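You operate a simulated robot arm through the tools that you are given. There is no shell and no other tool.

You are at the controls of a simulated two-armed robot. One attempt, no reset.

## Task
Pick up the pickle jar with one hand, pass it to the other hand and put it on the top by the toaster. Set down upright: pickle jar.

It is judged by the outcome, as a careful person would: the job done as asked, and still so three seconds after it is handed in. It fails if anything else is knocked over, pushed out of place, dropped, spilled or broken.

## Robot
Two 7-joint arms with two-finger parallel grippers on one trunk, on a base that moves. Base frame: it is fixed to the floor where the robot stands at the start and does not move with it; the origin is under the middle of the robot, x ahead of it, y to its left, z up; the surface under the hand at the start is at about z = 880. Lengths are in mm, angles in degrees, forces in N, time in s.
The left shoulder is at the start at [50, 168, 1132], the right one opposite. With the tool pointing down near the work surface each hand reaches from about 220 to 660 mm from the robot's upright axis, wherever it stands, measured 20 degrees to its own side. Places, roughly: top by the toaster (25x58 cm) [-2920, 3120, 920]. Payload 1.57 kg a hand.
The TCP of each hand is the grasp point between the finger pads, 30 mm short of the fingertips. In the tool frame z runs along the fingers and y along their closing line. The gripper opens to 80 mm. The fingers are 17 mm wide and 12 mm thick; the gripper's body (40 by 82 mm) begins 80 mm behind the TCP.
Orientation is that of the tool frame in the base frame, as a unit quaternion [x, y, z, w]. With the fingers straight down and closing along the base's y, the tool's x points along the base's -x, its y along +y and its z along -z.

## Interface
- The arms move only by the tool move_arm. It takes "left_deltas", "right_deltas" or both (then of equal length, played together; a hand with none holds still); each is a list of rows, each an object of numbers (a shift or turn left out is 0, a gripper value left out holds the last): "tx", "ty", "tz": the shift along the base's x, y, z in units of 30 mm (1.0 is 30 mm); "rx", "ry", "rz": the turn, a rotation vector about the base's x, y, z in units of 5 degrees (1.0 is 5 degrees); "fingers": the closure, from 0 (fully open) to 1 (shut). In form: [{"tx": .., "ty": .., "tz": .., "rx": .., "ry": .., "rz": .., "fingers": ..}, ...]. A call has 1 to 20 rows; each row shifts and turns the commanded pose from where the row before left it. A call with a number of a shift or a turn outside -1 to 1 is refused whole. Each row takes 0.2 s and may step no farther than 50 mm and 8.6 degrees from the row before; otherwise, or with a gripper value out of range, the whole call is refused. Where a pose cannot be reached the arm comes as near as it can. A force on the tool above 40 N (or 10 N above the force at the start of the call, whichever is more), or a blocked arm, ends the call early, and 0.2 s more pass. Each finger travels about 45 mm/s and halts on what it meets, pressing with about 22 N; the grip force reading is that of the motor and also rises with nothing between the fingers. The clock runs only during rows and for 0.2 s after the last one: add rows that do not move to give the fingers time. The reply holds the time, the measured pose of the TCP, the force on the tool along the base axes, the opening and the grip force, in the units named above and with some noise, with the torque about the TCP (base axes, N m) and any sound that the robot's microphone picked up, and new pictures: "views" is both (left out), scene, wrist or none (wrist: the cameras of the hands that moved).
- Cameras (640 x 400 px; columns grow to the right, rows downward): "scene" is now at [134.7, 15.3, 1372.2]; the picture's right is [0.28, -0.96, 0.00], its down [-0.43, -0.13, -0.89] and it looks along [0.86, 0.25, -0.45] (base axes); focal length 283 px, centre (320, 200). "left" rides on the left gripper at [72, 7, -122] in its tool frame; the picture's right is [-0.09, 1.00, 0.00], its down [-0.84, -0.08, -0.54] and it looks along [-0.54, -0.05, 0.84] (tool axes); focal length 238 px, centre (320, 200). "right" rides on the right gripper at [72, -7, -122] in its tool frame; the picture's right is [0.09, 1.00, 0.00], its down [-0.84, 0.08, -0.54] and it looks along [-0.54, 0.05, 0.84] (tool axes); focal length 238 px, centre (320, 200). There is no depth. A picture from a camera that has moved, and an enlarged one, comes with that camera's place and axes in the base frame and with its lens. The place of the scene camera against the robot may be out by one fixed shift of up to 25 mm in any direction.
- raise_lower(by): slides the trunk up (or, below 0, down) by that many mm; the arms and the scene camera ride with it, the base frame stays. It gives what a move gives, with no picture.
- drive_base(legs): drives the robot by 1 to 6 legs, each [ahead, left, turn to the left] in mm, mm and degrees, along the robot's own axes; the way and the turn of a leg run together, so that a leg with both is an arc; at most 1500 mm and 180 degrees a leg. The arms and the cameras ride along, it lands a little off, and it stops where it bumps. It gives what a move gives, and a new picture of the scene camera.
- head_to(pan, tilt): turns the head with the scene camera to pan (to the left, within 80 degrees either way) and tilt (down, from -29 to 69), counted from straight ahead of the robot. It gives what a move gives, and a new picture of the scene camera.
- inspect(camera, box): a new picture of the part [left, top, right, bottom] of that camera's present view, enlarged. No time passes.
- close_job(): hands the job in; it is judged then, once.

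Nothing tells you exact positions but the pictures and the camera data. Unless the task says otherwise, let go and move clear before handing in.

The tools are called by a JSON object that holds its "api" and its "payload". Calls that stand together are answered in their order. move_arm: Moves the arms, as the interface text tells. Its arguments: {"type":"object","properties":{"left_deltas":{"type":"array","items":{"type":"object","properties":{"tx":{"type":"number"},"ty":{"type":"number"},"tz":{"type":"number"},"rx":{"type":"number"},"ry":{"type":"number"},"rz":{"type":"number"},"fingers":{"type":"number"}}}},"right_deltas":{"type":"array","items":{"type":"object","properties":{"tx":{"type":"number"},"ty":{"type":"number"},"tz":{"type":"number"},"rx":{"type":"number"},"ry":{"type":"number"},"rz":{"type":"number"},"fingers":{"type":"number"}}}},"views":{"type":"string","enum":["both","scene","wrist","none"]}},"required":[]} The other tools are called the same way: raise_lower (by) moves the trunk up or down; drive_base (legs) drives the base; head_to (pan, tilt) turns the head that bears the scene camera; inspect (camera, box) takes an enlarged picture of a part of a camera's view; close_job () hands the job in.

At the start:

```text
time: 0.0
left_tcp_pos: [312.7, 266.3, 1131.9]
left_tool_rot: [-0.001, 1.0, 0.001, 0.0]
left_contact_force: [-0.7, 0.4, 0.1]
left_wrist_torque: [-0.05, -0.01, -0.03]
left_gripper_width: 80.0
left_grasp_force: 0.0
right_tcp_pos: [449.1, -63.7, 1180.8]
right_tool_rot: [0.0, 1.0, 0.0, -0.001]
right_contact_force: [0.9, -1.4, 0.4]
right_wrist_torque: [-0.02, 0.0, 0.02]
right_gripper_width: 80.2
right_grasp_force: 0.1
trunk travel left (down, up): [-300.0, 143.0]
robot x, y, heading: [-0.0, 0.9, -0.2]
head pan, tilt (commanded): [16.4, 26.6]
```

scene: 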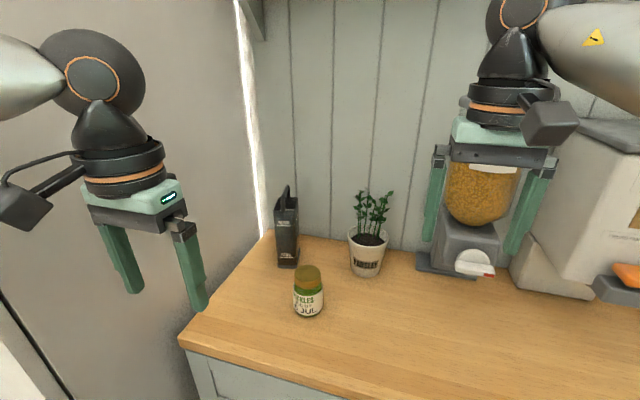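
right: 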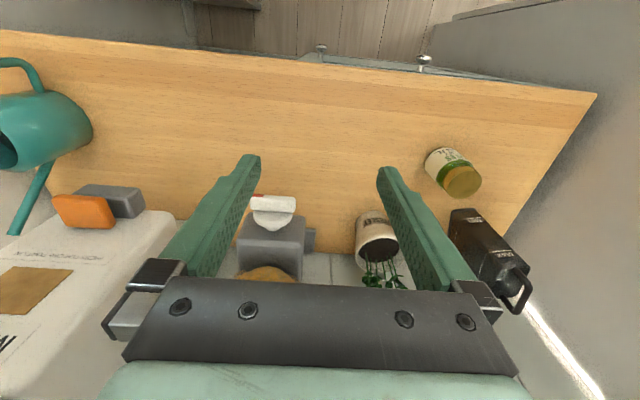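
left: 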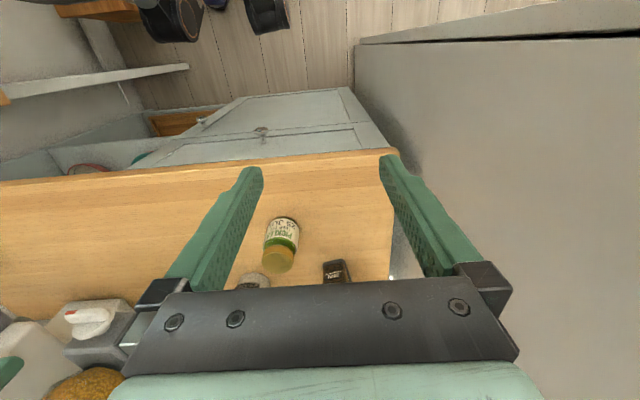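

I see the pickle jar on the counter at about [565, 165, 880], roughly 100 mm tall and 64 mm wide, in the left hand's reach. The goal is behind me to the left, so I'll look around and zoom in on the jar before moving the arms.

{"api": "inspect", "payload": {"camera": "scene", "box": [240, 220, 400, 320]}}

{"api": "inspect", "payload": {"camera": "left", "box": [200, 180, 360, 280]}}

{"api": "head_to", "payload": {"pan": 75, "tilt": 25}}

{"api": "head_to", "payload": {"pan": -75, "tilt": 25}}

```text
4.00 times, centred on (320, 270) of scene
camera zoom: at [134.7, 15.3, 1372.2], right [0.28, -0.96, 0.0], down [-0.43, -0.13, -0.89], along [0.86, 0.25, -0.45], focal length 1130 px, centre (320, -80)
```

zoom: 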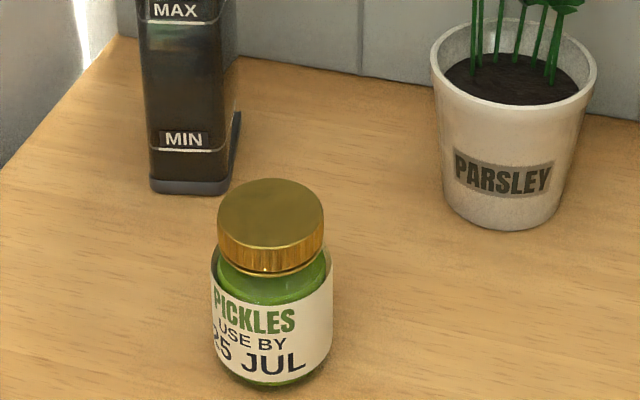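

```text
4.00 times, centred on (280, 230) of left
camera zoom: at [240.4, 273.6, 1253.1], right [0.09, 1.0, 0.0], down [0.84, -0.08, 0.54], along [0.54, -0.05, -0.84], focal length 953 px, centre (480, 80)
```

zoom: 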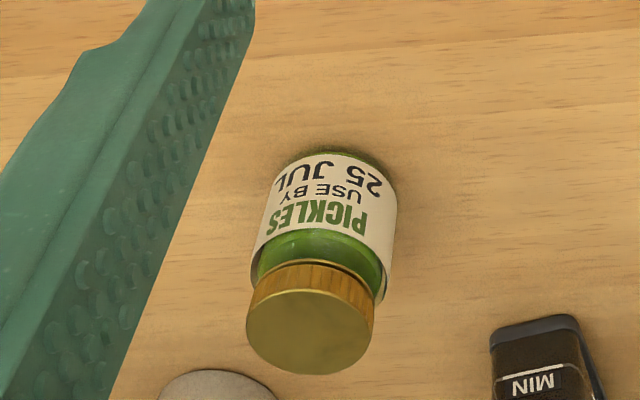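

```text
time: 1.3
left_tcp_pos: [312.2, 265.9, 1130.7]
left_tool_rot: [0.0, 1.0, 0.0, 0.0]
left_contact_force: [1.0, 0.5, 0.7]
left_wrist_torque: [0.05, 0.01, -0.01]
left_gripper_width: 80.0
left_grasp_force: 0.1
right_tcp_pos: [447.8, -64.4, 1180.4]
right_tool_rot: [0.0, 1.0, 0.001, -0.001]
right_contact_force: [-0.1, 1.1, 0.2]
right_wrist_torque: [0.0, 0.0, 0.0]
right_gripper_width: 79.8
right_grasp_force: 0.1
trunk travel left (down, up): [-300.0, 143.0]
robot x, y, heading: [-1.2, -0.3, 0.0]
head pan, tilt (commanded): [75.0, 25.0]
camera scene: at [70.7, 78.4, 1374.8], right [0.97, -0.26, 0.0], down [-0.11, -0.41, -0.91], along [0.24, 0.88, -0.42], focal length 283 px, centre (320, 200)
```

scene: 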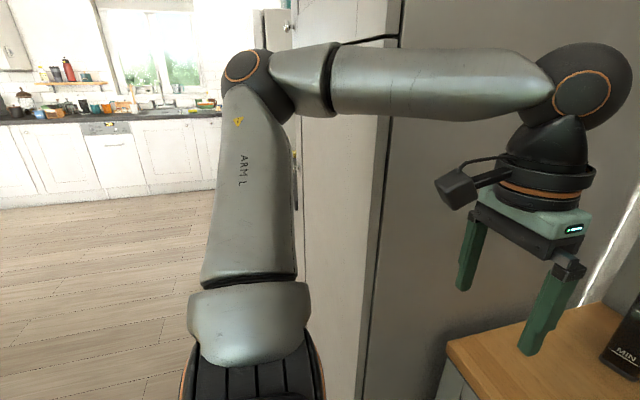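

```text
time: 3.6
left_tcp_pos: [311.7, 267.7, 1132.3]
left_tool_rot: [0.0, 1.0, 0.0, 0.0]
left_contact_force: [-0.1, 0.5, -0.7]
left_wrist_torque: [-0.01, 0.02, -0.01]
left_gripper_width: 79.9
left_grasp_force: 0.1
right_tcp_pos: [448.4, -64.4, 1180.6]
right_tool_rot: [0.0, 1.0, 0.0, 0.0]
right_contact_force: [0.2, 0.4, -0.2]
right_wrist_torque: [0.02, -0.01, -0.02]
right_gripper_width: 80.2
right_grasp_force: 0.0
trunk travel left (down, up): [-300.0, 143.0]
robot x, y, heading: [0.1, -1.8, -0.0]
head pan, tilt (commanded): [-75.0, 25.0]
camera scene: at [70.7, -99.6, 1374.8], right [-0.97, -0.26, 0.0], down [-0.11, 0.41, -0.91], along [0.23, -0.88, -0.42], focal length 283 px, centre (320, 200)
```

scene: 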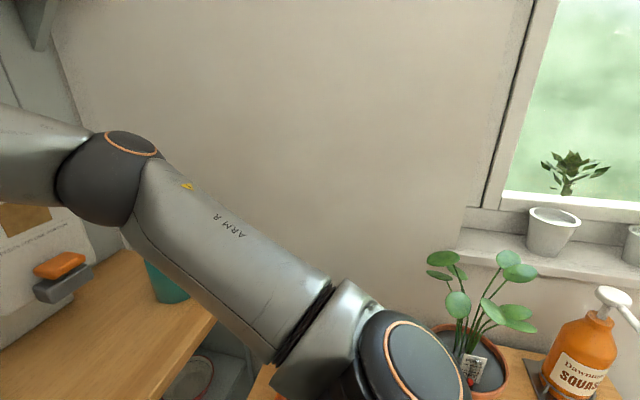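

The left camera puts the jar near [545, 172], about 86–95 mm tall. I'll bring the open left hand above it, turned 45° so the right hand can come in from the side later, and then refine the position.

{"api": "head_to", "payload": {"pan": 16, "tilt": 30}}

{"api": "move_arm", "payload": {"left_deltas": [{"tx": 0.867, "ty": -0.348, "tz": -0.2, "rz": -1, "fingers": 0}, {"tx": 0.867, "ty": -0.348, "tz": -0.2, "rz": -1}, {"tx": 0.867, "ty": -0.348, "tz": -0.2, "rz": -1}, {"tx": 0.867, "ty": -0.348, "tz": -0.2, "rz": -1}, {"tx": 0.867, "ty": -0.348, "tz": -0.2, "rz": -1}, {"tx": 0.867, "ty": -0.348, "tz": -0.2, "rz": -1}, {"tx": 0.867, "ty": -0.348, "tz": -0.2, "rz": -1}, {"tx": 0.867, "ty": -0.348, "tz": -0.2, "rz": -1}, {"tx": 0.867, "ty": -0.348, "tz": -0.2, "rz": -1}, {}], "views": "both"}}

```text
time: 5.3
left_tcp_pos: [312.6, 266.0, 1131.5]
left_tool_rot: [-0.001, 1.0, 0.0, 0.0]
left_contact_force: [0.2, 0.6, -0.6]
left_wrist_torque: [0.03, -0.01, -0.04]
left_gripper_width: 80.2
left_grasp_force: 0.0
right_tcp_pos: [449.8, -64.4, 1181.5]
right_tool_rot: [0.0, 1.0, 0.0, 0.001]
right_contact_force: [0.2, -0.1, 0.5]
right_wrist_torque: [0.01, -0.02, 0.0]
right_gripper_width: 79.9
right_grasp_force: 0.1
trunk travel left (down, up): [-300.0, 143.0]
robot x, y, heading: [-4.8, 1.1, 0.0]
head pan, tilt (commanded): [16.0, 30.0]
camera scene: at [133.8, 14.3, 1366.9], right [0.28, -0.96, 0.0], down [-0.48, -0.14, -0.87], along [0.83, 0.24, -0.5], focal length 283 px, centre (320, 200)
```

scene: 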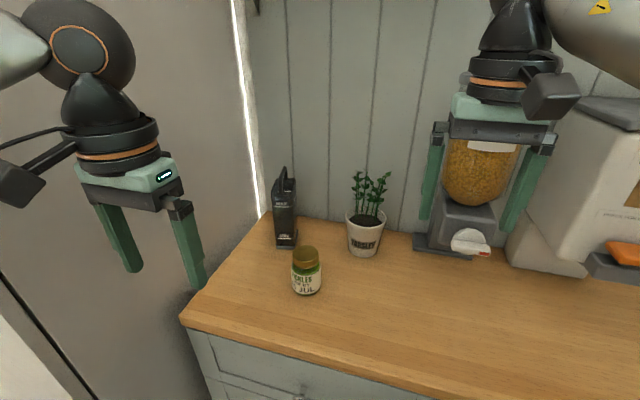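

```text
time: 7.5
left_tcp_pos: [509.2, 198.5, 1067.9]
left_tool_rot: [0.384, 0.924, 0.0, -0.001]
left_contact_force: [-0.2, -0.2, 1.0]
left_wrist_torque: [-0.02, -0.01, 0.0]
left_gripper_width: 79.8
left_grasp_force: 0.1
left hand out of reach, approached as far as the arm can: row 8, 9
right_tcp_pos: [451.2, -68.8, 1178.8]
right_tool_rot: [0.0, 1.0, 0.002, 0.0]
right_contact_force: [0.0, 0.0, -0.3]
right_wrist_torque: [0.01, 0.0, -0.01]
right_gripper_width: 79.6
right_grasp_force: 0.1
trunk travel left (down, up): [-300.0, 143.0]
robot x, y, heading: [2.2, 0.8, -0.2]
head pan, tilt (commanded): [16.0, 30.0]
camera scene: at [136.3, 10.7, 1366.4], right [0.28, -0.96, 0.0], down [-0.48, -0.13, -0.87], along [0.83, 0.24, -0.5], focal length 283 px, centre (320, 200)
camera left: at [463.5, 253.8, 1189.2], right [0.77, 0.64, 0.0], down [0.54, -0.65, 0.54], along [0.34, -0.42, -0.84], focal length 238 px, centre (320, 200)
```

scene: 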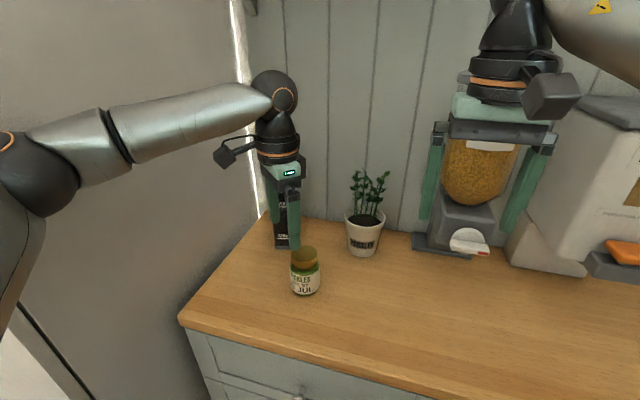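
left: 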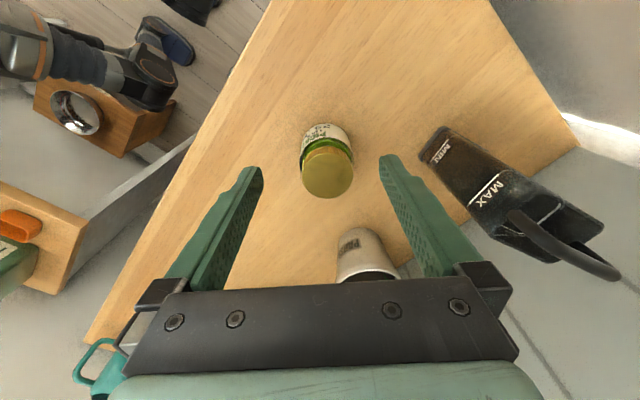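

The left arm stopped short at [509, 198, 1068] because reach is limited at that height; lower down it reaches farther. I'll zoom in on the jar to refine its position before going on.

{"api": "inspect", "payload": {"camera": "left", "box": [240, 100, 400, 200]}}

{"api": "inspect", "payload": {"camera": "scene", "box": [240, 220, 400, 320]}}

```text
4.00 times, centred on (320, 150) of left
camera zoom: at [463.5, 253.8, 1189.2], right [0.77, 0.64, 0.0], down [0.54, -0.65, 0.54], along [0.34, -0.42, -0.84], focal length 953 px, centre (320, 400)
```

zoom: 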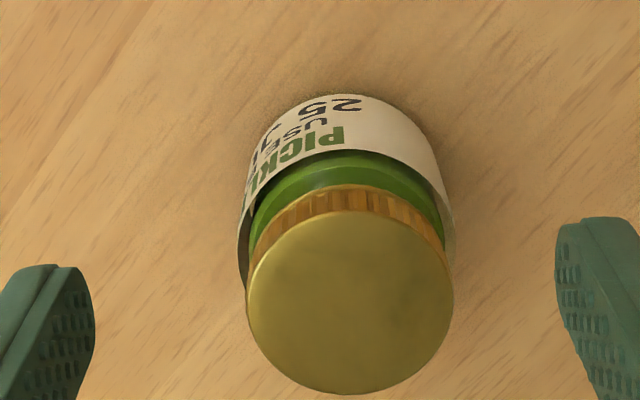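

```text
4.00 times, centred on (320, 270) of scene
camera zoom: at [136.3, 10.7, 1366.4], right [0.28, -0.96, 0.0], down [-0.48, -0.13, -0.87], along [0.83, 0.24, -0.5], focal length 1130 px, centre (320, -80)
```

zoom: 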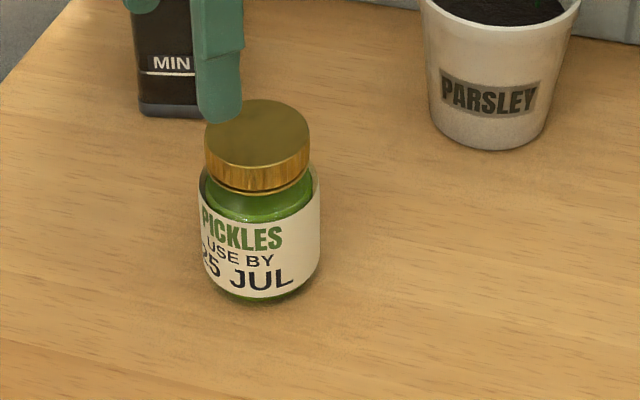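

Combining both left-camera views, the jar's axis is at about [538, 174] and its lid top at z≈974. I'll lower the left hand a bit, staying above the lid, to see how the commanded pose responds.

{"api": "move_arm", "payload": {"left_deltas": [{"tz": -0.667}, {"tz": -0.667}, {}], "views": "wrist"}}

```text
time: 8.3
left_tcp_pos: [508.5, 192.0, 1027.6]
left_tool_rot: [0.386, 0.922, 0.005, -0.004]
left_contact_force: [0.9, 0.0, -0.1]
left_wrist_torque: [0.0, 0.01, 0.0]
left_gripper_width: 80.0
left_grasp_force: 0.1
right_tcp_pos: [452.0, -74.0, 1178.9]
right_tool_rot: [0.0, 1.0, 0.005, -0.002]
right_contact_force: [-0.3, 0.1, -0.5]
right_wrist_torque: [-0.01, -0.02, 0.0]
right_gripper_width: 80.0
right_grasp_force: 0.0
trunk travel left (down, up): [-300.0, 143.0]
robot x, y, heading: [2.6, -0.2, -0.5]
head pan, tilt (commanded): [16.0, 30.0]
camera left: at [464.2, 248.1, 1149.5], right [0.77, 0.63, 0.0], down [0.54, -0.66, 0.53], along [0.34, -0.41, -0.85], focal length 238 px, centre (320, 200)
```

left: 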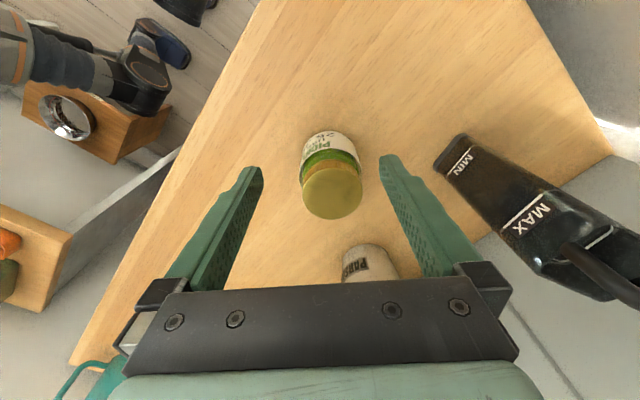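

The pose follows from where the arm actually was. I'll shift sideways to centre over the jar at about [538, 174], with the tips still above the lid.

{"api": "move_arm", "payload": {"left_deltas": [{"tx": 0.5, "ty": -0.3}, {"tx": 0.5, "ty": -0.3}, {}], "views": "wrist"}}

```text
time: 9.1
left_tcp_pos: [511.6, 195.4, 1031.2]
left_tool_rot: [0.383, 0.924, 0.005, 0.0]
left_contact_force: [0.2, -0.9, 0.4]
left_wrist_torque: [0.04, 0.0, -0.05]
left_gripper_width: 80.0
left_grasp_force: 0.0
left hand out of reach, approached as far as the arm can: row 1, 2
right_tcp_pos: [446.6, -70.7, 1181.3]
right_tool_rot: [0.0, 1.0, 0.004, 0.001]
right_contact_force: [-0.7, 0.0, 0.1]
right_wrist_torque: [-0.01, -0.03, 0.0]
right_gripper_width: 80.0
right_grasp_force: 0.1
trunk travel left (down, up): [-300.0, 143.0]
robot x, y, heading: [-3.6, 0.9, -0.2]
head pan, tilt (commanded): [16.0, 30.0]
camera left: at [464.5, 250.3, 1153.4], right [0.77, 0.64, 0.01], down [0.53, -0.65, 0.54], along [0.35, -0.41, -0.84], focal length 238 px, centre (320, 200)
```

left: 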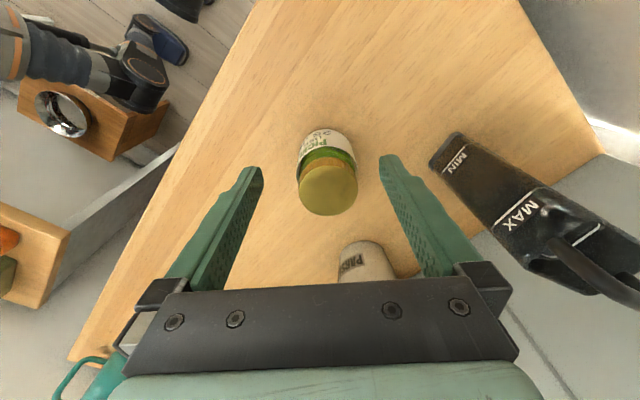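

The jar sits about 34 mm ahead of the hand along the fingers' open side, so I can lower beside it and slide it in between the fingers. I'll lower to z≈944 first.

{"api": "move_arm", "payload": {"left_deltas": [{"tz": -0.75}, {"tz": -0.75}, {"tz": -0.75}, {"tz": -0.65}, {}], "views": "both"}}

```text
time: 10.3
left_tcp_pos: [505.5, 195.7, 942.6]
left_tool_rot: [0.386, 0.922, 0.006, -0.004]
left_contact_force: [0.3, 0.7, 0.7]
left_wrist_torque: [-0.01, -0.03, -0.02]
left_gripper_width: 80.2
left_grasp_force: 0.0
left hand out of reach, approached as far as the arm can: row 3, 4
right_tcp_pos: [449.9, -76.7, 1178.8]
right_tool_rot: [0.0, 1.0, 0.007, 0.0]
right_contact_force: [0.1, -0.4, 0.0]
right_wrist_torque: [0.03, 0.01, 0.04]
right_gripper_width: 79.7
right_grasp_force: 0.1
trunk travel left (down, up): [-300.0, 143.0]
robot x, y, heading: [3.8, -3.3, 0.1]
head pan, tilt (commanded): [16.0, 30.0]
camera scene: at [134.5, 0.3, 1366.7], right [0.28, -0.96, -0.01], down [-0.48, -0.13, -0.87], along [0.83, 0.24, -0.5], focal length 283 px, centre (320, 200)
camera left: at [460.1, 250.3, 1064.8], right [0.77, 0.63, 0.01], down [0.53, -0.66, 0.53], along [0.34, -0.41, -0.85], focal length 238 px, centre (320, 200)
```

scene: 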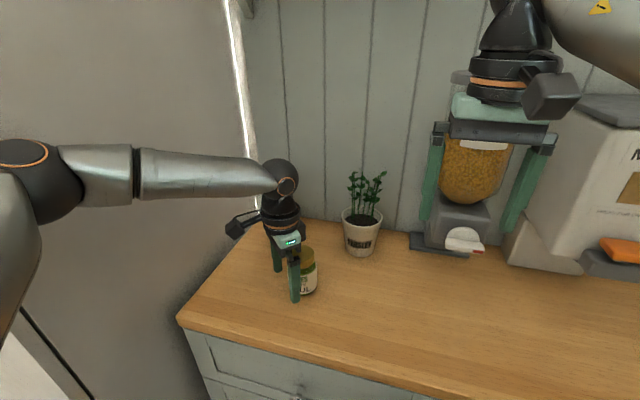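
left: 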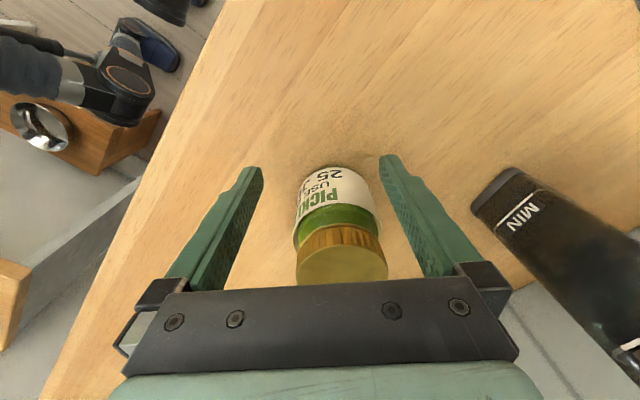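

The robot seems to be leaning slightly to the right, which may mean the left elbow is pressing on the tall panel beside it. I'll look that way before going further.

{"api": "head_to", "payload": {"pan": 65, "tilt": 30}}

```text
time: 11.5
left_tcp_pos: [505.2, 196.6, 943.2]
left_tool_rot: [0.387, 0.922, 0.006, -0.004]
left_contact_force: [-0.2, -0.6, -0.9]
left_wrist_torque: [0.02, 0.01, 0.0]
left_gripper_width: 79.9
left_grasp_force: 0.0
right_tcp_pos: [450.3, -75.8, 1180.2]
right_tool_rot: [0.0, 1.0, 0.007, 0.0]
right_contact_force: [0.0, 0.8, 0.5]
right_wrist_torque: [-0.01, 0.01, 0.0]
right_gripper_width: 80.0
right_grasp_force: 0.0
trunk travel left (down, up): [-300.0, 143.0]
robot x, y, heading: [3.7, -1.3, 0.2]
head pan, tilt (commanded): [65.0, 30.0]
camera scene: at [86.0, 57.4, 1367.7], right [0.91, -0.42, -0.01], down [-0.21, -0.44, -0.87], along [0.37, 0.79, -0.49], focal length 283 px, centre (320, 200)
```

scene: 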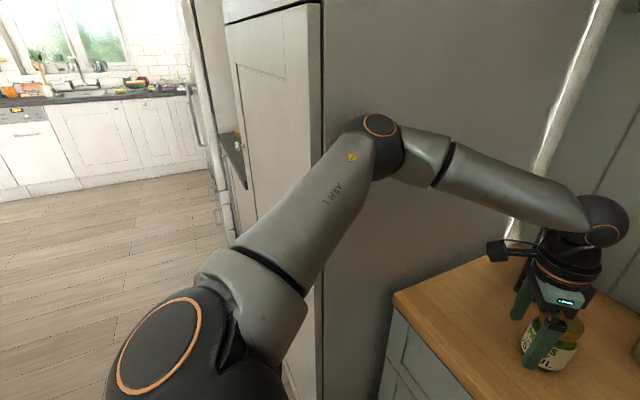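

The left elbow is resting against the tall cupboard panel, which explains the lean and the short reach. I'll lift clear of the jar and pull the arm back to release that contact.

{"api": "move_arm", "payload": {"left_deltas": [{"tz": 0.8}, {"tz": 0.8}, {"tz": 0.8}, {"tz": 0.8}, {"tz": 0.6}, {"tx": -0.8, "ty": 0.2, "rz": 1}, {"tx": -0.8, "ty": 0.2, "rz": 1}, {"tx": -0.8, "ty": 0.2, "rz": 1}, {"tx": -0.8, "ty": 0.2, "rz": 1}, {"tx": -0.8, "ty": 0.2, "rz": 1}, {"tx": -0.8, "ty": 0.2, "rz": 1}, {"rz": 1}, {"rz": 1}, {"rz": 1}, {}], "views": "scene"}}

{"api": "head_to", "payload": {"pan": -50, "tilt": 65}}

{"api": "head_to", "payload": {"pan": 0, "tilt": 69}}

{"api": "head_to", "payload": {"pan": -80, "tilt": 45}}

```text
time: 14.7
left_tcp_pos: [365.3, 243.0, 1055.8]
left_tool_rot: [-0.002, 1.0, 0.0, 0.0]
left_contact_force: [0.2, 0.0, 0.5]
left_wrist_torque: [0.0, -0.02, 0.02]
left_gripper_width: 80.1
left_grasp_force: 0.2
right_tcp_pos: [450.2, -65.3, 1181.4]
right_tool_rot: [0.001, 1.0, 0.001, -0.001]
right_contact_force: [-0.8, 0.2, -0.7]
right_wrist_torque: [0.0, -0.02, 0.02]
right_gripper_width: 79.5
right_grasp_force: 0.0
trunk travel left (down, up): [-300.0, 143.0]
robot x, y, heading: [-0.6, 2.7, 0.0]
head pan, tilt (commanded): [65.0, 30.0]
camera scene: at [85.7, 71.7, 1367.2], right [0.91, -0.42, 0.0], down [-0.21, -0.45, -0.87], along [0.37, 0.78, -0.5], focal length 283 px, centre (320, 200)
```

scene: 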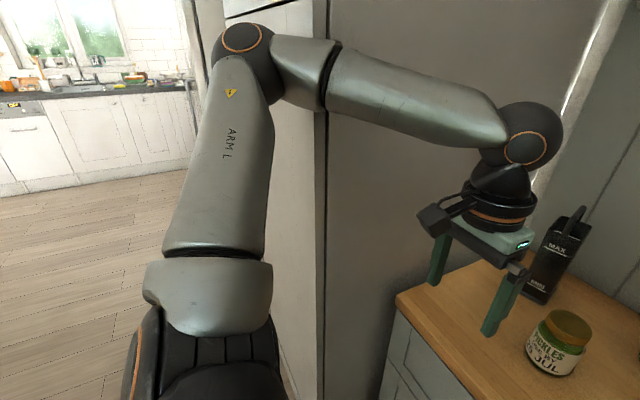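

```text
time: 16.6
left_tcp_pos: [363.7, 244.0, 1054.2]
left_tool_rot: [0.0, 1.0, 0.001, 0.0]
left_contact_force: [0.5, -0.5, -0.2]
left_wrist_torque: [-0.03, 0.01, 0.03]
left_gripper_width: 79.8
left_grasp_force: 0.1
right_tcp_pos: [448.2, -64.6, 1181.3]
right_tool_rot: [0.0, 1.0, 0.001, 0.0]
right_contact_force: [0.7, 0.5, 0.2]
right_wrist_torque: [-0.01, -0.01, 0.03]
right_gripper_width: 80.1
right_grasp_force: 0.0
trunk travel left (down, up): [-300.0, 143.0]
robot x, y, heading: [4.8, 3.5, 0.0]
head pan, tilt (commanded): [-50.0, 65.0]
camera scene: at [85.8, -57.1, 1319.2], right [-0.77, -0.64, 0.0], down [-0.58, 0.69, -0.42], along [0.27, -0.32, -0.91], focal length 283 px, centre (320, 200)
```

scene: 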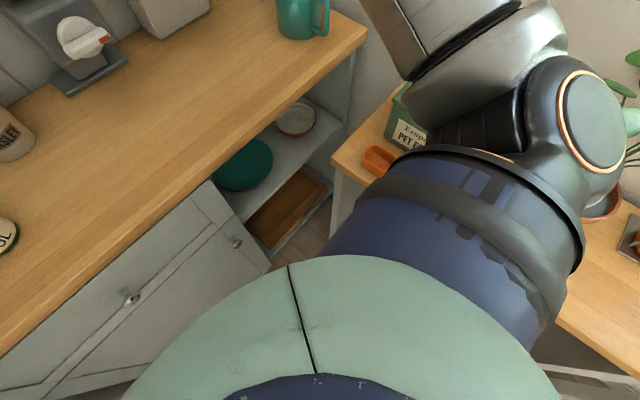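

```text
time: 17.8
left_tcp_pos: [363.1, 243.1, 1056.4]
left_tool_rot: [-0.001, 1.0, 0.0, 0.001]
left_contact_force: [0.3, -0.6, -0.3]
left_wrist_torque: [-0.02, 0.0, 0.03]
left_gripper_width: 80.1
left_grasp_force: 0.1
right_tcp_pos: [449.3, -64.1, 1181.7]
right_tool_rot: [0.0, 1.0, 0.0, 0.0]
right_contact_force: [-0.9, 0.1, 0.4]
right_wrist_torque: [-0.02, -0.01, 0.01]
right_gripper_width: 80.3
right_grasp_force: 0.1
trunk travel left (down, up): [-300.0, 143.0]
robot x, y, heading: [0.9, 1.4, -0.1]
head pan, tilt (commanded): [0.0, 68.8]
camera scene: at [102.7, -10.6, 1315.4], right [0.0, -1.0, 0.0], down [-0.93, 0.0, -0.36], along [0.36, 0.0, -0.93], focal length 283 px, centre (320, 200)
```

scene: 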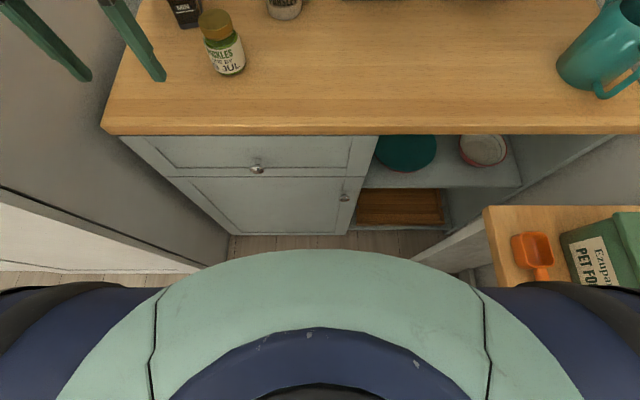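

```text
time: 19.3
left_tcp_pos: [364.0, 242.2, 1056.1]
left_tool_rot: [0.001, 1.0, 0.0, 0.0]
left_contact_force: [-0.1, -0.3, -0.1]
left_wrist_torque: [0.0, 0.01, 0.02]
left_gripper_width: 80.0
left_grasp_force: 0.0
right_tcp_pos: [448.5, -65.9, 1181.7]
right_tool_rot: [0.0, 1.0, 0.001, 0.0]
right_contact_force: [-0.2, -0.1, 0.0]
right_wrist_torque: [0.02, 0.03, -0.01]
right_gripper_width: 80.1
right_grasp_force: 0.1
trunk travel left (down, up): [-300.0, 143.0]
robot x, y, heading: [-0.7, 0.3, -0.2]
head pan, tilt (commanded): [-80.0, 45.0]
camera scene: at [61.0, -90.7, 1344.2], right [-0.98, -0.17, 0.0], down [-0.12, 0.7, -0.71], along [0.12, -0.7, -0.71], focal length 283 px, centre (320, 200)
```

scene: 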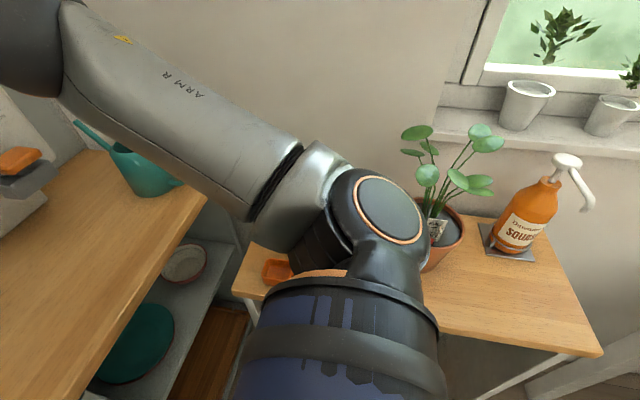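

The lean is gone now. I'll check the gap between my base and the side table on the right before shifting that way for elbow room.

{"api": "head_to", "payload": {"pan": -80, "tilt": 69}}

{"api": "head_to", "payload": {"pan": 80, "tilt": 69}}

{"api": "head_to", "payload": {"pan": -30, "tilt": 69}}

```text
time: 20.2
left_tcp_pos: [364.4, 242.3, 1054.4]
left_tool_rot: [0.0, 1.0, 0.0, 0.0]
left_contact_force: [0.0, -0.4, -0.9]
left_wrist_torque: [-0.02, 0.02, -0.01]
left_gripper_width: 79.9
left_grasp_force: 0.0
right_tcp_pos: [448.8, -64.0, 1180.3]
right_tool_rot: [0.0, 1.0, 0.0, 0.001]
right_contact_force: [0.0, 0.6, -0.6]
right_wrist_torque: [0.01, -0.02, -0.03]
right_gripper_width: 80.1
right_grasp_force: 0.0
trunk travel left (down, up): [-300.0, 143.0]
robot x, y, heading: [0.8, -2.8, 0.0]
head pan, tilt (commanded): [-80.0, 68.8]
camera scene: at [56.5, -65.7, 1315.4], right [-0.98, -0.17, 0.0], down [-0.16, 0.92, -0.36], along [0.06, -0.36, -0.93], focal length 283 px, centre (320, 200)
```

scene: 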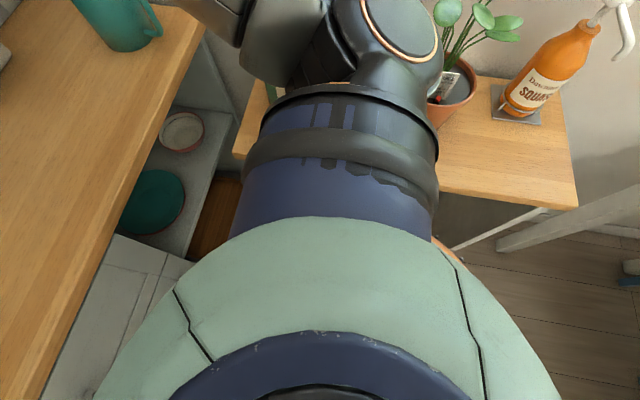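

```text
time: 22.6
left_tcp_pos: [363.1, 242.4, 1055.8]
left_tool_rot: [0.0, 1.0, 0.0, 0.0]
left_contact_force: [0.3, 0.3, -0.2]
left_wrist_torque: [-0.02, -0.01, 0.0]
left_gripper_width: 80.1
left_grasp_force: 0.2
right_tcp_pos: [449.7, -64.3, 1181.0]
right_tool_rot: [0.0, 1.0, 0.0, 0.0]
right_contact_force: [-0.4, -0.3, 0.3]
right_wrist_torque: [0.09, -0.01, -0.01]
right_gripper_width: 79.9
right_grasp_force: 0.1
trunk travel left (down, up): [-300.0, 143.0]
robot x, y, heading: [-3.1, 1.3, -0.1]
head pan, tilt (commanded): [80.0, 68.8]
camera scene: at [56.5, 44.5, 1315.4], right [0.98, -0.17, 0.0], down [-0.16, -0.92, -0.36], along [0.06, 0.36, -0.93], focal length 283 px, centre (320, 200)
```

scene: 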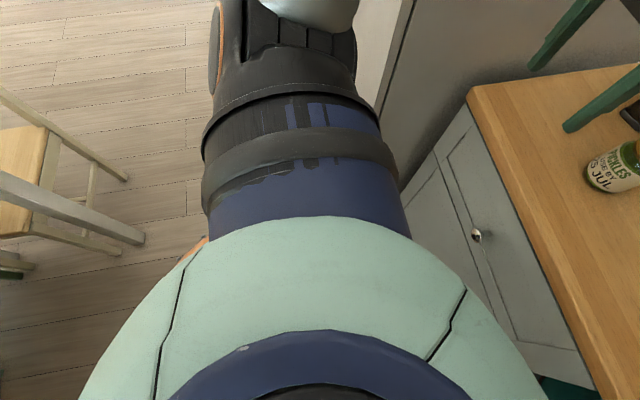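

```text
time: 24.5
left_tcp_pos: [364.1, 243.2, 1055.5]
left_tool_rot: [0.0, 1.0, 0.0, 0.001]
left_contact_force: [-0.5, -1.1, 0.0]
left_wrist_torque: [0.01, 0.01, 0.01]
left_gripper_width: 80.0
left_grasp_force: 0.0
right_tcp_pos: [449.1, -64.0, 1180.3]
right_tool_rot: [0.0, 1.0, 0.0, 0.0]
right_contact_force: [-0.4, 0.5, 0.2]
right_wrist_torque: [0.01, 0.04, 0.02]
right_gripper_width: 79.8
right_grasp_force: 0.0
trunk travel left (down, up): [-300.0, 143.0]
robot x, y, heading: [1.3, 1.6, 0.1]
head pan, tilt (commanded): [-30.0, 68.8]
camera scene: at [95.2, -38.5, 1315.4], right [-0.5, -0.87, 0.0], down [-0.81, 0.47, -0.36], along [0.31, -0.18, -0.93], focal length 283 px, centre (320, 200)
```

scene: 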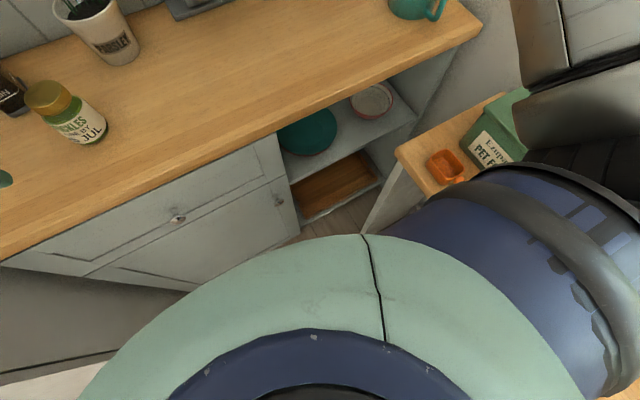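

There's room behind the base but not much on the right, so I'll back up about 180 mm. Then the left hand can come in low and tilted forward, with its elbow clear of the panel; the right hand will take the jar from above later.

{"api": "drive_base", "payload": {"legs": [[-90, 0, 0], [-90, 0, 0]]}}

{"api": "head_to", "payload": {"pan": 16, "tilt": 30}}

```text
time: 26.3
left_tcp_pos: [183.6, 241.4, 1056.6]
left_tool_rot: [-0.001, 1.0, 0.0, 0.0]
left_contact_force: [-0.2, -0.4, -0.2]
left_wrist_torque: [0.04, 0.01, -0.03]
left_gripper_width: 79.8
left_grasp_force: 0.1
right_tcp_pos: [269.8, -64.0, 1181.1]
right_tool_rot: [0.0, 1.0, 0.001, 0.002]
right_contact_force: [-0.5, -1.0, 0.0]
right_wrist_torque: [-0.05, 0.0, 0.01]
right_gripper_width: 79.9
right_grasp_force: 0.1
trunk travel left (down, up): [-300.0, 143.0]
robot x, y, heading: [-183.6, -0.9, 0.0]
head pan, tilt (commanded): [-30.0, 68.8]
camera scene: at [-85.0, -38.8, 1315.5], right [-0.5, -0.87, 0.0], down [-0.81, 0.46, -0.36], along [0.32, -0.18, -0.93], focal length 283 px, centre (320, 200)
```

scene: 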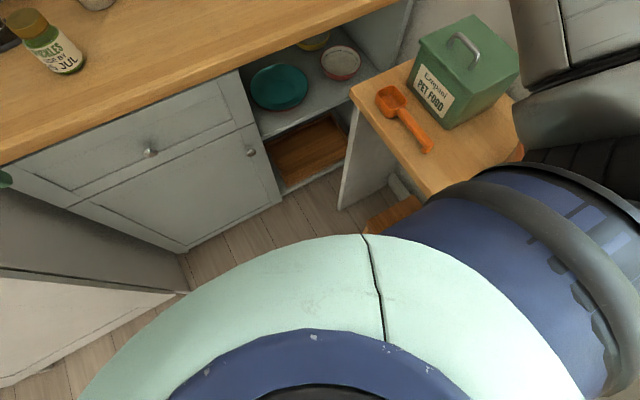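

```text
time: 27.5
left_tcp_pos: [183.1, 241.9, 1054.7]
left_tool_rot: [-0.001, 1.0, 0.001, 0.0]
left_contact_force: [-0.5, -0.3, -0.5]
left_wrist_torque: [0.01, 0.0, 0.0]
left_gripper_width: 80.0
left_grasp_force: 0.1
right_tcp_pos: [270.2, -63.3, 1180.1]
right_tool_rot: [-0.001, 1.0, 0.001, -0.001]
right_contact_force: [-0.1, 0.4, -0.2]
right_wrist_torque: [0.0, 0.02, -0.01]
right_gripper_width: 80.2
right_grasp_force: 0.0
trunk travel left (down, up): [-300.0, 143.0]
robot x, y, heading: [-182.3, 1.4, 0.2]
head pan, tilt (commanded): [16.0, 30.0]
camera scene: at [-45.7, 14.2, 1366.8], right [0.28, -0.96, 0.0], down [-0.48, -0.14, -0.87], along [0.83, 0.24, -0.5], focal length 283 px, centre (320, 200)
```

scene: 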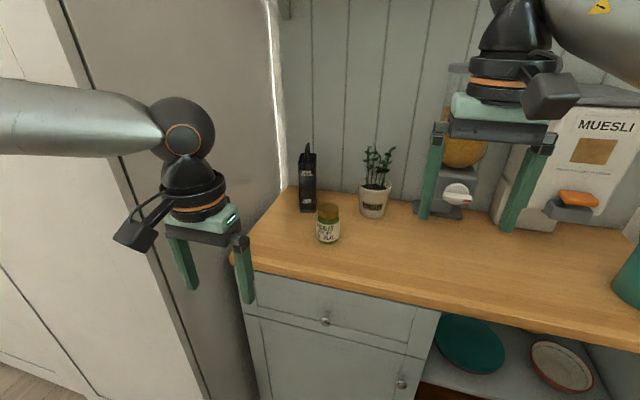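

I'm at x≈-182, and the jar is unchanged at about [538, 174]. Next I'll pitch the left hand forward by 60°, so it points 30° below horizontal, and bring it in front of the jar but still off the counter.

{"api": "move_arm", "payload": {"left_deltas": [{"tx": 0.46, "ty": -0.19, "tz": -0.04, "ry": -1}, {"tx": 0.46, "ty": -0.19, "tz": -0.04, "ry": -1}, {"tx": 0.46, "ty": -0.19, "tz": -0.04, "ry": -1}, {"tx": 0.46, "ty": -0.19, "tz": -0.04, "ry": -1}, {"tx": 0.46, "ty": -0.19, "tz": -0.04, "ry": -1}, {"tx": 0.46, "ty": -0.19, "tz": -0.04, "ry": -1}, {"tx": 0.46, "ty": -0.19, "tz": -0.04, "ry": -1}, {"tx": 0.46, "ty": -0.19, "tz": -0.04, "ry": -1}, {"tx": 0.46, "ty": -0.19, "tz": -0.04, "ry": -1}, {"tx": 0.46, "ty": -0.19, "tz": -0.04, "ry": -1}, {"tx": 0.46, "ty": -0.19, "tz": -0.04, "ry": -1}, {"tx": 0.46, "ty": -0.19, "tz": -0.04, "ry": -1}, {}], "views": "both"}}

```text
time: 30.3
left_tcp_pos: [349.1, 173.8, 1041.0]
left_tool_rot: [-0.002, 0.865, 0.0, 0.501]
left_contact_force: [-0.6, -0.4, 0.4]
left_wrist_torque: [0.02, -0.01, -0.02]
left_gripper_width: 80.2
left_grasp_force: 0.0
right_tcp_pos: [269.1, -63.8, 1179.5]
right_tool_rot: [0.0, 1.0, 0.0, 0.001]
right_contact_force: [0.0, -0.6, 0.3]
right_wrist_torque: [0.02, 0.01, -0.02]
right_gripper_width: 80.0
right_grasp_force: 0.1
trunk travel left (down, up): [-300.0, 143.0]
robot x, y, heading: [-176.9, 1.4, 0.2]
head pan, tilt (commanded): [16.0, 30.0]
camera scene: at [-45.8, 14.2, 1366.9], right [0.28, -0.96, 0.0], down [-0.48, -0.14, -0.87], along [0.83, 0.24, -0.5], focal length 283 px, centre (320, 200)
camera left: at [206.8, 180.9, 1038.7], right [0.04, 1.0, 0.08], down [-0.05, -0.07, 1.0], along [1.0, -0.05, 0.05], focal length 238 px, centre (320, 200)
```

scene: 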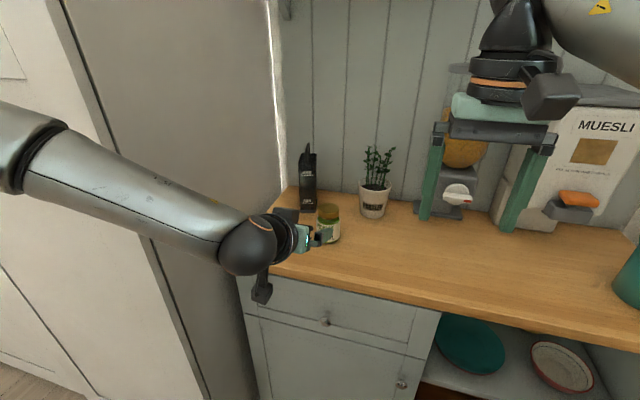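
left: 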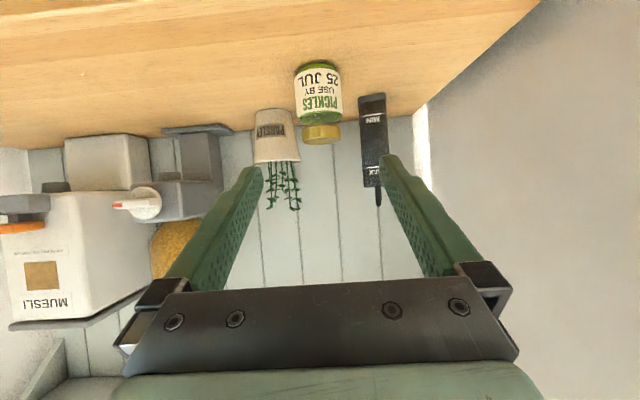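

The left hand now points forward and down, in line with the jar (axis y≈173, top z≈975), and there is no lean. I'll move to a pre-grasp point about 110 mm short of the jar and check alignment.

{"api": "move_arm", "payload": {"left_deltas": [{"tx": 0.66, "tz": -0.47}, {"tx": 0.66, "tz": -0.47}, {"tx": 0.66, "tz": -0.47}, {"tx": 0.66, "tz": -0.46}, {}], "views": "both"}}

{"api": "inspect", "payload": {"camera": "left", "box": [220, 20, 420, 200]}}

```text
time: 31.5
left_tcp_pos: [432.0, 176.5, 983.0]
left_tool_rot: [-0.002, 0.866, 0.0, 0.501]
left_contact_force: [0.9, -0.2, 0.0]
left_wrist_torque: [-0.01, -0.03, -0.01]
left_gripper_width: 80.1
left_grasp_force: 0.0
right_tcp_pos: [272.1, -64.0, 1179.8]
right_tool_rot: [-0.001, 1.0, 0.001, 0.0]
right_contact_force: [-0.5, 0.3, 0.5]
right_wrist_torque: [0.01, 0.0, 0.01]
right_gripper_width: 79.7
right_grasp_force: 0.0
trunk travel left (down, up): [-300.0, 143.0]
robot x, y, heading: [-178.5, 1.5, 0.2]
head pan, tilt (commanded): [16.0, 30.0]
camera scene: at [-45.8, 14.2, 1366.9], right [0.28, -0.96, 0.0], down [-0.48, -0.14, -0.87], along [0.83, 0.24, -0.5], focal length 283 px, centre (320, 200)
camera left: at [289.6, 182.9, 982.2], right [0.04, 1.0, 0.08], down [-0.05, -0.08, 1.0], along [1.0, -0.05, 0.05], focal length 238 px, centre (320, 200)
```

scene: 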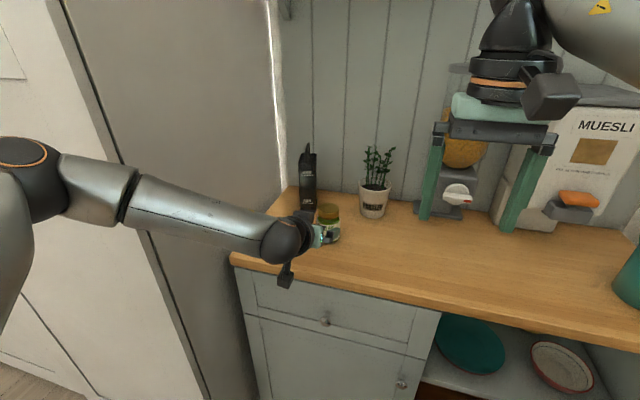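
left: 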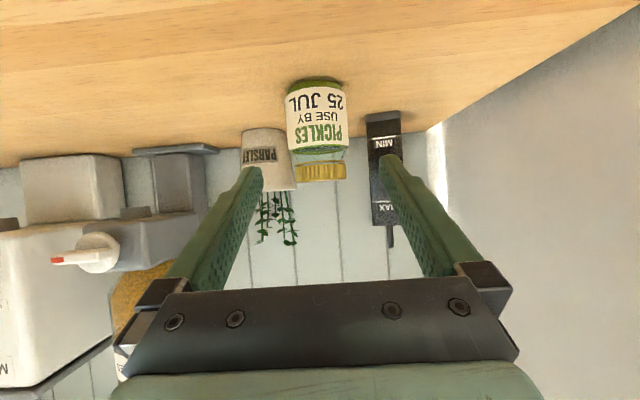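

```text
2.22 times, centred on (320, 110) of left
camera zoom: at [289.6, 182.9, 982.2], right [0.04, 1.0, 0.08], down [-0.05, -0.08, 1.0], along [1.0, -0.05, 0.05], focal length 530 px, centre (320, 400)
```

zoom: 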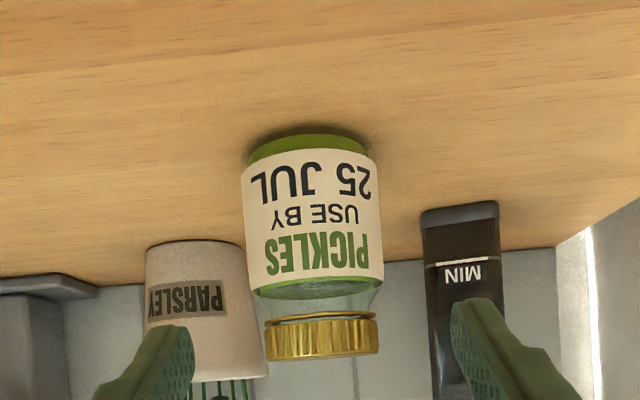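

Alignment looks good: the jar's axis at y≈174 sits midway between the fingers. I'll slide in along the tool axis to about [532, 174, 925], with the fingers open.

{"api": "move_arm", "payload": {"left_deltas": [{"tx": 0.56, "ty": -0.02, "tz": -0.325}, {"tx": 0.56, "ty": -0.02, "tz": -0.325}, {"tx": 0.56, "ty": -0.02, "tz": -0.325}, {"tx": 0.56, "tz": -0.325}, {"tx": 0.56, "tz": -0.325}, {"tx": 0.53, "tz": -0.3}, {}], "views": "both"}}

{"api": "inspect", "payload": {"camera": "left", "box": [220, 60, 420, 240]}}

```text
time: 33.1
left_tcp_pos: [480.1, 226.1, 967.7]
left_tool_rot: [-0.001, 0.866, -0.001, 0.5]
left_contact_force: [-0.5, 0.2, 0.7]
left_wrist_torque: [0.02, 0.01, -0.03]
left_gripper_width: 79.9
left_grasp_force: 0.2
left hand out of reach, approached as far as the arm can: row 1, 2, 3, 4, 5, 6
right_tcp_pos: [269.7, -64.5, 1181.3]
right_tool_rot: [-0.001, 1.0, 0.0, 0.0]
right_contact_force: [0.4, 0.0, 0.6]
right_wrist_torque: [0.0, -0.01, -0.05]
right_gripper_width: 79.9
right_grasp_force: 0.0
trunk travel left (down, up): [-300.0, 143.0]
robot x, y, heading: [-176.0, -4.7, 0.2]
head pan, tilt (commanded): [16.0, 30.0]
camera scene: at [-45.7, 14.2, 1366.9], right [0.28, -0.96, 0.0], down [-0.48, -0.14, -0.87], along [0.83, 0.24, -0.5], focal length 283 px, centre (320, 200)
camera left: at [337.5, 233.3, 966.2], right [0.05, 1.0, 0.08], down [-0.05, -0.08, 1.0], along [1.0, -0.05, 0.05], focal length 238 px, centre (320, 200)
```

scene: 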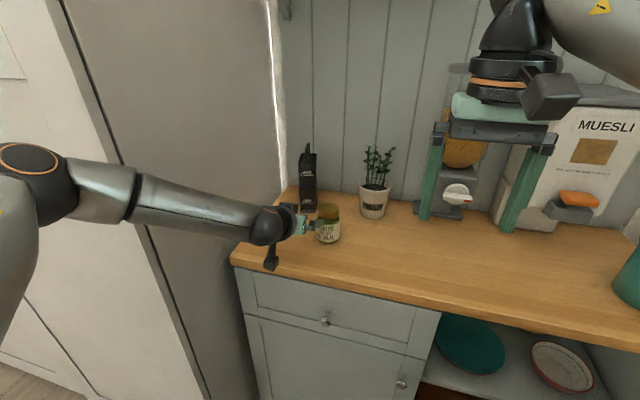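
left: 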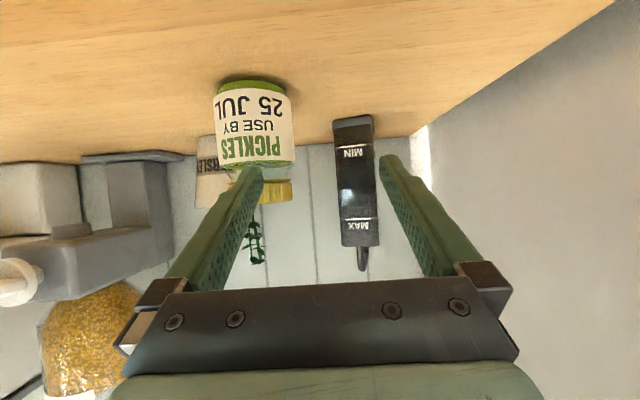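

```text
2.22 times, centred on (320, 150) of left
camera zoom: at [337.5, 233.3, 966.2], right [0.05, 1.0, 0.08], down [-0.05, -0.08, 1.0], along [1.0, -0.05, 0.05], focal length 530 px, centre (320, 311)
```

zoom: 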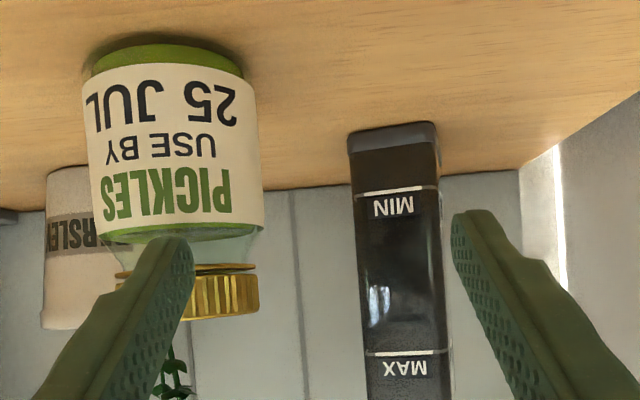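

The arm hit a joint limit and veered about 50 mm left without touching the jar. I'll back away, return the left hand to pointing straight down, and try a far-reaching top grasp with the trunk raised, which keeps the elbow straighter and off the panel.

{"api": "move_arm", "payload": {"left_deltas": [{"tx": -0.8, "ty": -0.1, "tz": 0.4}, {"tx": -0.8, "ty": -0.3, "tz": 0.4}, {"tx": -0.8, "ty": -0.4, "tz": 0.4}, {"tx": -0.2, "ty": -0.1, "tz": 0.2, "ry": 1}, {"tx": -0.2, "ty": -0.1, "tz": 0.2, "ry": 1}, {"tx": -0.2, "ty": -0.1, "tz": 0.2, "ry": 1}, {"tx": -0.2, "ty": -0.1, "tz": 0.2, "ry": 1}, {"tx": -0.2, "tz": 0.2, "ry": 1}, {"tx": -0.2, "tz": 0.2, "ry": 1}, {"tx": -0.2, "tz": 0.2, "ry": 1}, {"tx": -0.2, "tz": 0.2, "ry": 1}, {"tx": -0.2, "tz": 0.2, "ry": 1}, {"tx": -0.2, "tz": 0.2, "ry": 1}, {"tx": -0.2, "tz": 0.2, "ry": 1}, {"tx": -0.2, "tz": 0.2, "ry": 1}, {}], "views": "both"}}

{"api": "raise_lower", "payload": {"by": 80}}

```text
time: 36.5
left_tcp_pos: [322.0, 197.2, 1072.7]
left_tool_rot: [-0.001, 1.0, -0.001, 0.001]
left_contact_force: [0.4, 0.5, 0.3]
left_wrist_torque: [0.01, -0.01, 0.01]
left_gripper_width: 80.1
left_grasp_force: 0.2
left hand out of reach, approached as far as the arm can: row 14, 15
right_tcp_pos: [269.0, -64.3, 1180.6]
right_tool_rot: [-0.001, 1.0, 0.001, -0.001]
right_contact_force: [-0.7, 0.1, 0.0]
right_wrist_torque: [-0.03, 0.02, 0.03]
right_gripper_width: 79.9
right_grasp_force: 0.0
trunk travel left (down, up): [-300.0, 143.0]
robot x, y, heading: [-178.8, -0.3, 0.0]
head pan, tilt (commanded): [16.0, 30.0]
camera scene: at [-45.7, 14.2, 1366.9], right [0.28, -0.96, 0.0], down [-0.48, -0.14, -0.87], along [0.83, 0.24, -0.5], focal length 283 px, centre (320, 200)
camera left: at [250.0, 204.0, 1194.7], right [0.09, 1.0, 0.0], down [0.84, -0.07, 0.54], along [0.54, -0.05, -0.84], focal length 238 px, centre (320, 200)
```

scene: 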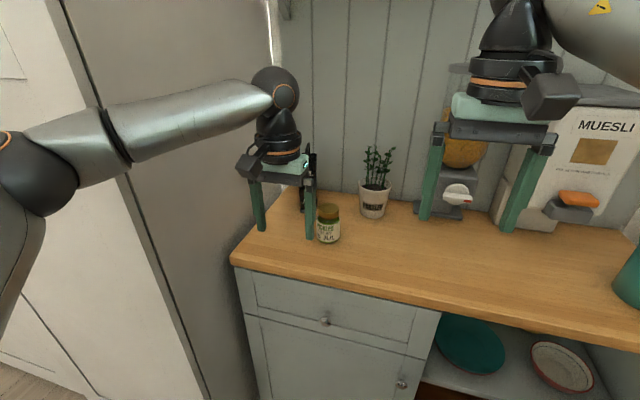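
left: 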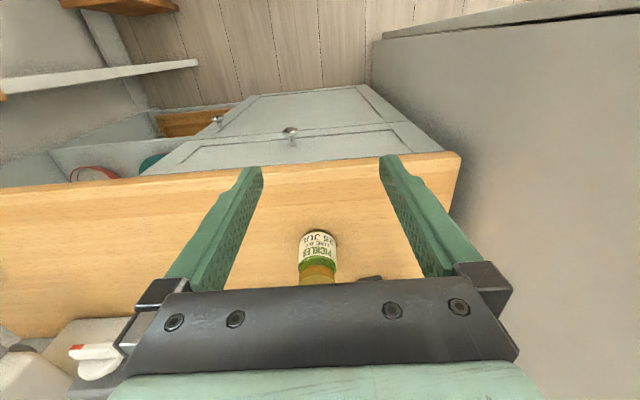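

```text
time: 37.6
left_tcp_pos: [321.9, 197.1, 1152.8]
left_tool_rot: [-0.001, 1.0, -0.001, 0.0]
left_contact_force: [0.4, -0.1, 0.2]
left_wrist_torque: [0.01, 0.06, 0.0]
left_gripper_width: 80.1
left_grasp_force: 0.0
right_tcp_pos: [269.9, -64.0, 1260.4]
right_tool_rot: [-0.001, 1.0, 0.0, 0.0]
right_contact_force: [-0.3, -0.8, 0.1]
right_wrist_torque: [0.01, 0.0, -0.01]
right_gripper_width: 80.5
right_grasp_force: 0.1
trunk travel left (down, up): [-380.0, 63.0]
robot x, y, heading: [-176.5, -1.2, 0.1]
head pan, tilt (commanded): [16.0, 30.0]
```

With the trunk raised, the arm should reach out farther with a straighter elbow. I'll lower the left hand to z≈1040 and then extend it forward, stopping short of the jar.

{"api": "move_arm", "payload": {"left_deltas": [{"tz": -0.94}, {"tz": -0.94}, {"tz": -0.94}, {"tz": -0.94}, {"tx": 0.72, "ty": -0.15}, {"tx": 0.72, "ty": -0.15}, {"tx": 0.72, "ty": -0.15}, {"tx": 0.72, "ty": -0.15}, {"tx": 0.72, "ty": -0.15}, {}], "views": "both"}}

```text
time: 39.9
left_tcp_pos: [345.4, 223.5, 1053.1]
left_tool_rot: [0.0, 1.0, 0.0, 0.001]
left_contact_force: [-0.5, -0.7, -0.1]
left_wrist_torque: [0.01, -0.02, 0.02]
left_gripper_width: 79.9
left_grasp_force: 0.1
left hand out of reach, approached as far as the arm can: row 5, 6, 7, 8, 9
right_tcp_pos: [269.3, -63.8, 1261.6]
right_tool_rot: [0.0, 1.0, 0.001, 0.0]
right_contact_force: [0.0, 0.0, -0.8]
right_wrist_torque: [0.0, -0.01, 0.01]
right_gripper_width: 80.1
right_grasp_force: 0.0
trunk travel left (down, up): [-380.0, 63.0]
robot x, y, heading: [-181.7, -2.4, 0.1]
head pan, tilt (commanded): [16.0, 30.0]
camera scene: at [-45.7, 14.1, 1446.9], right [0.28, -0.96, 0.0], down [-0.48, -0.14, -0.87], along [0.83, 0.24, -0.5], focal length 283 px, centre (320, 200)
camera left: at [272.7, 231.3, 1174.0], right [0.09, 1.0, 0.0], down [0.84, -0.07, 0.54], along [0.54, -0.05, -0.84], focal length 238 px, centre (320, 200)
```

scene: 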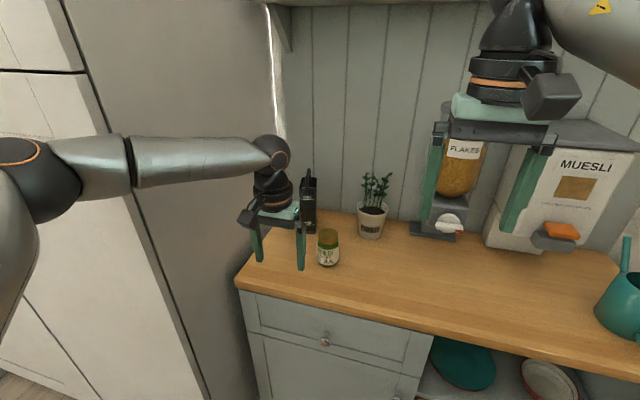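
left: 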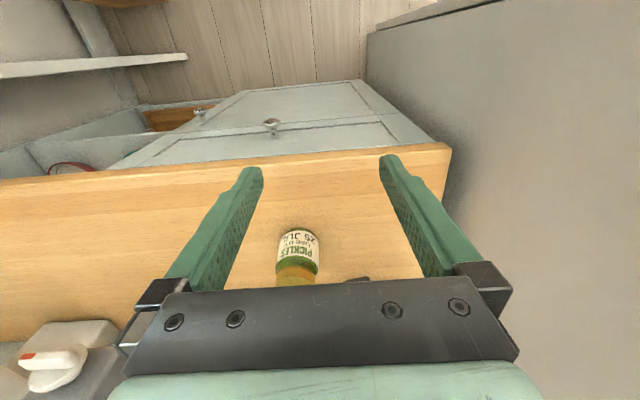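

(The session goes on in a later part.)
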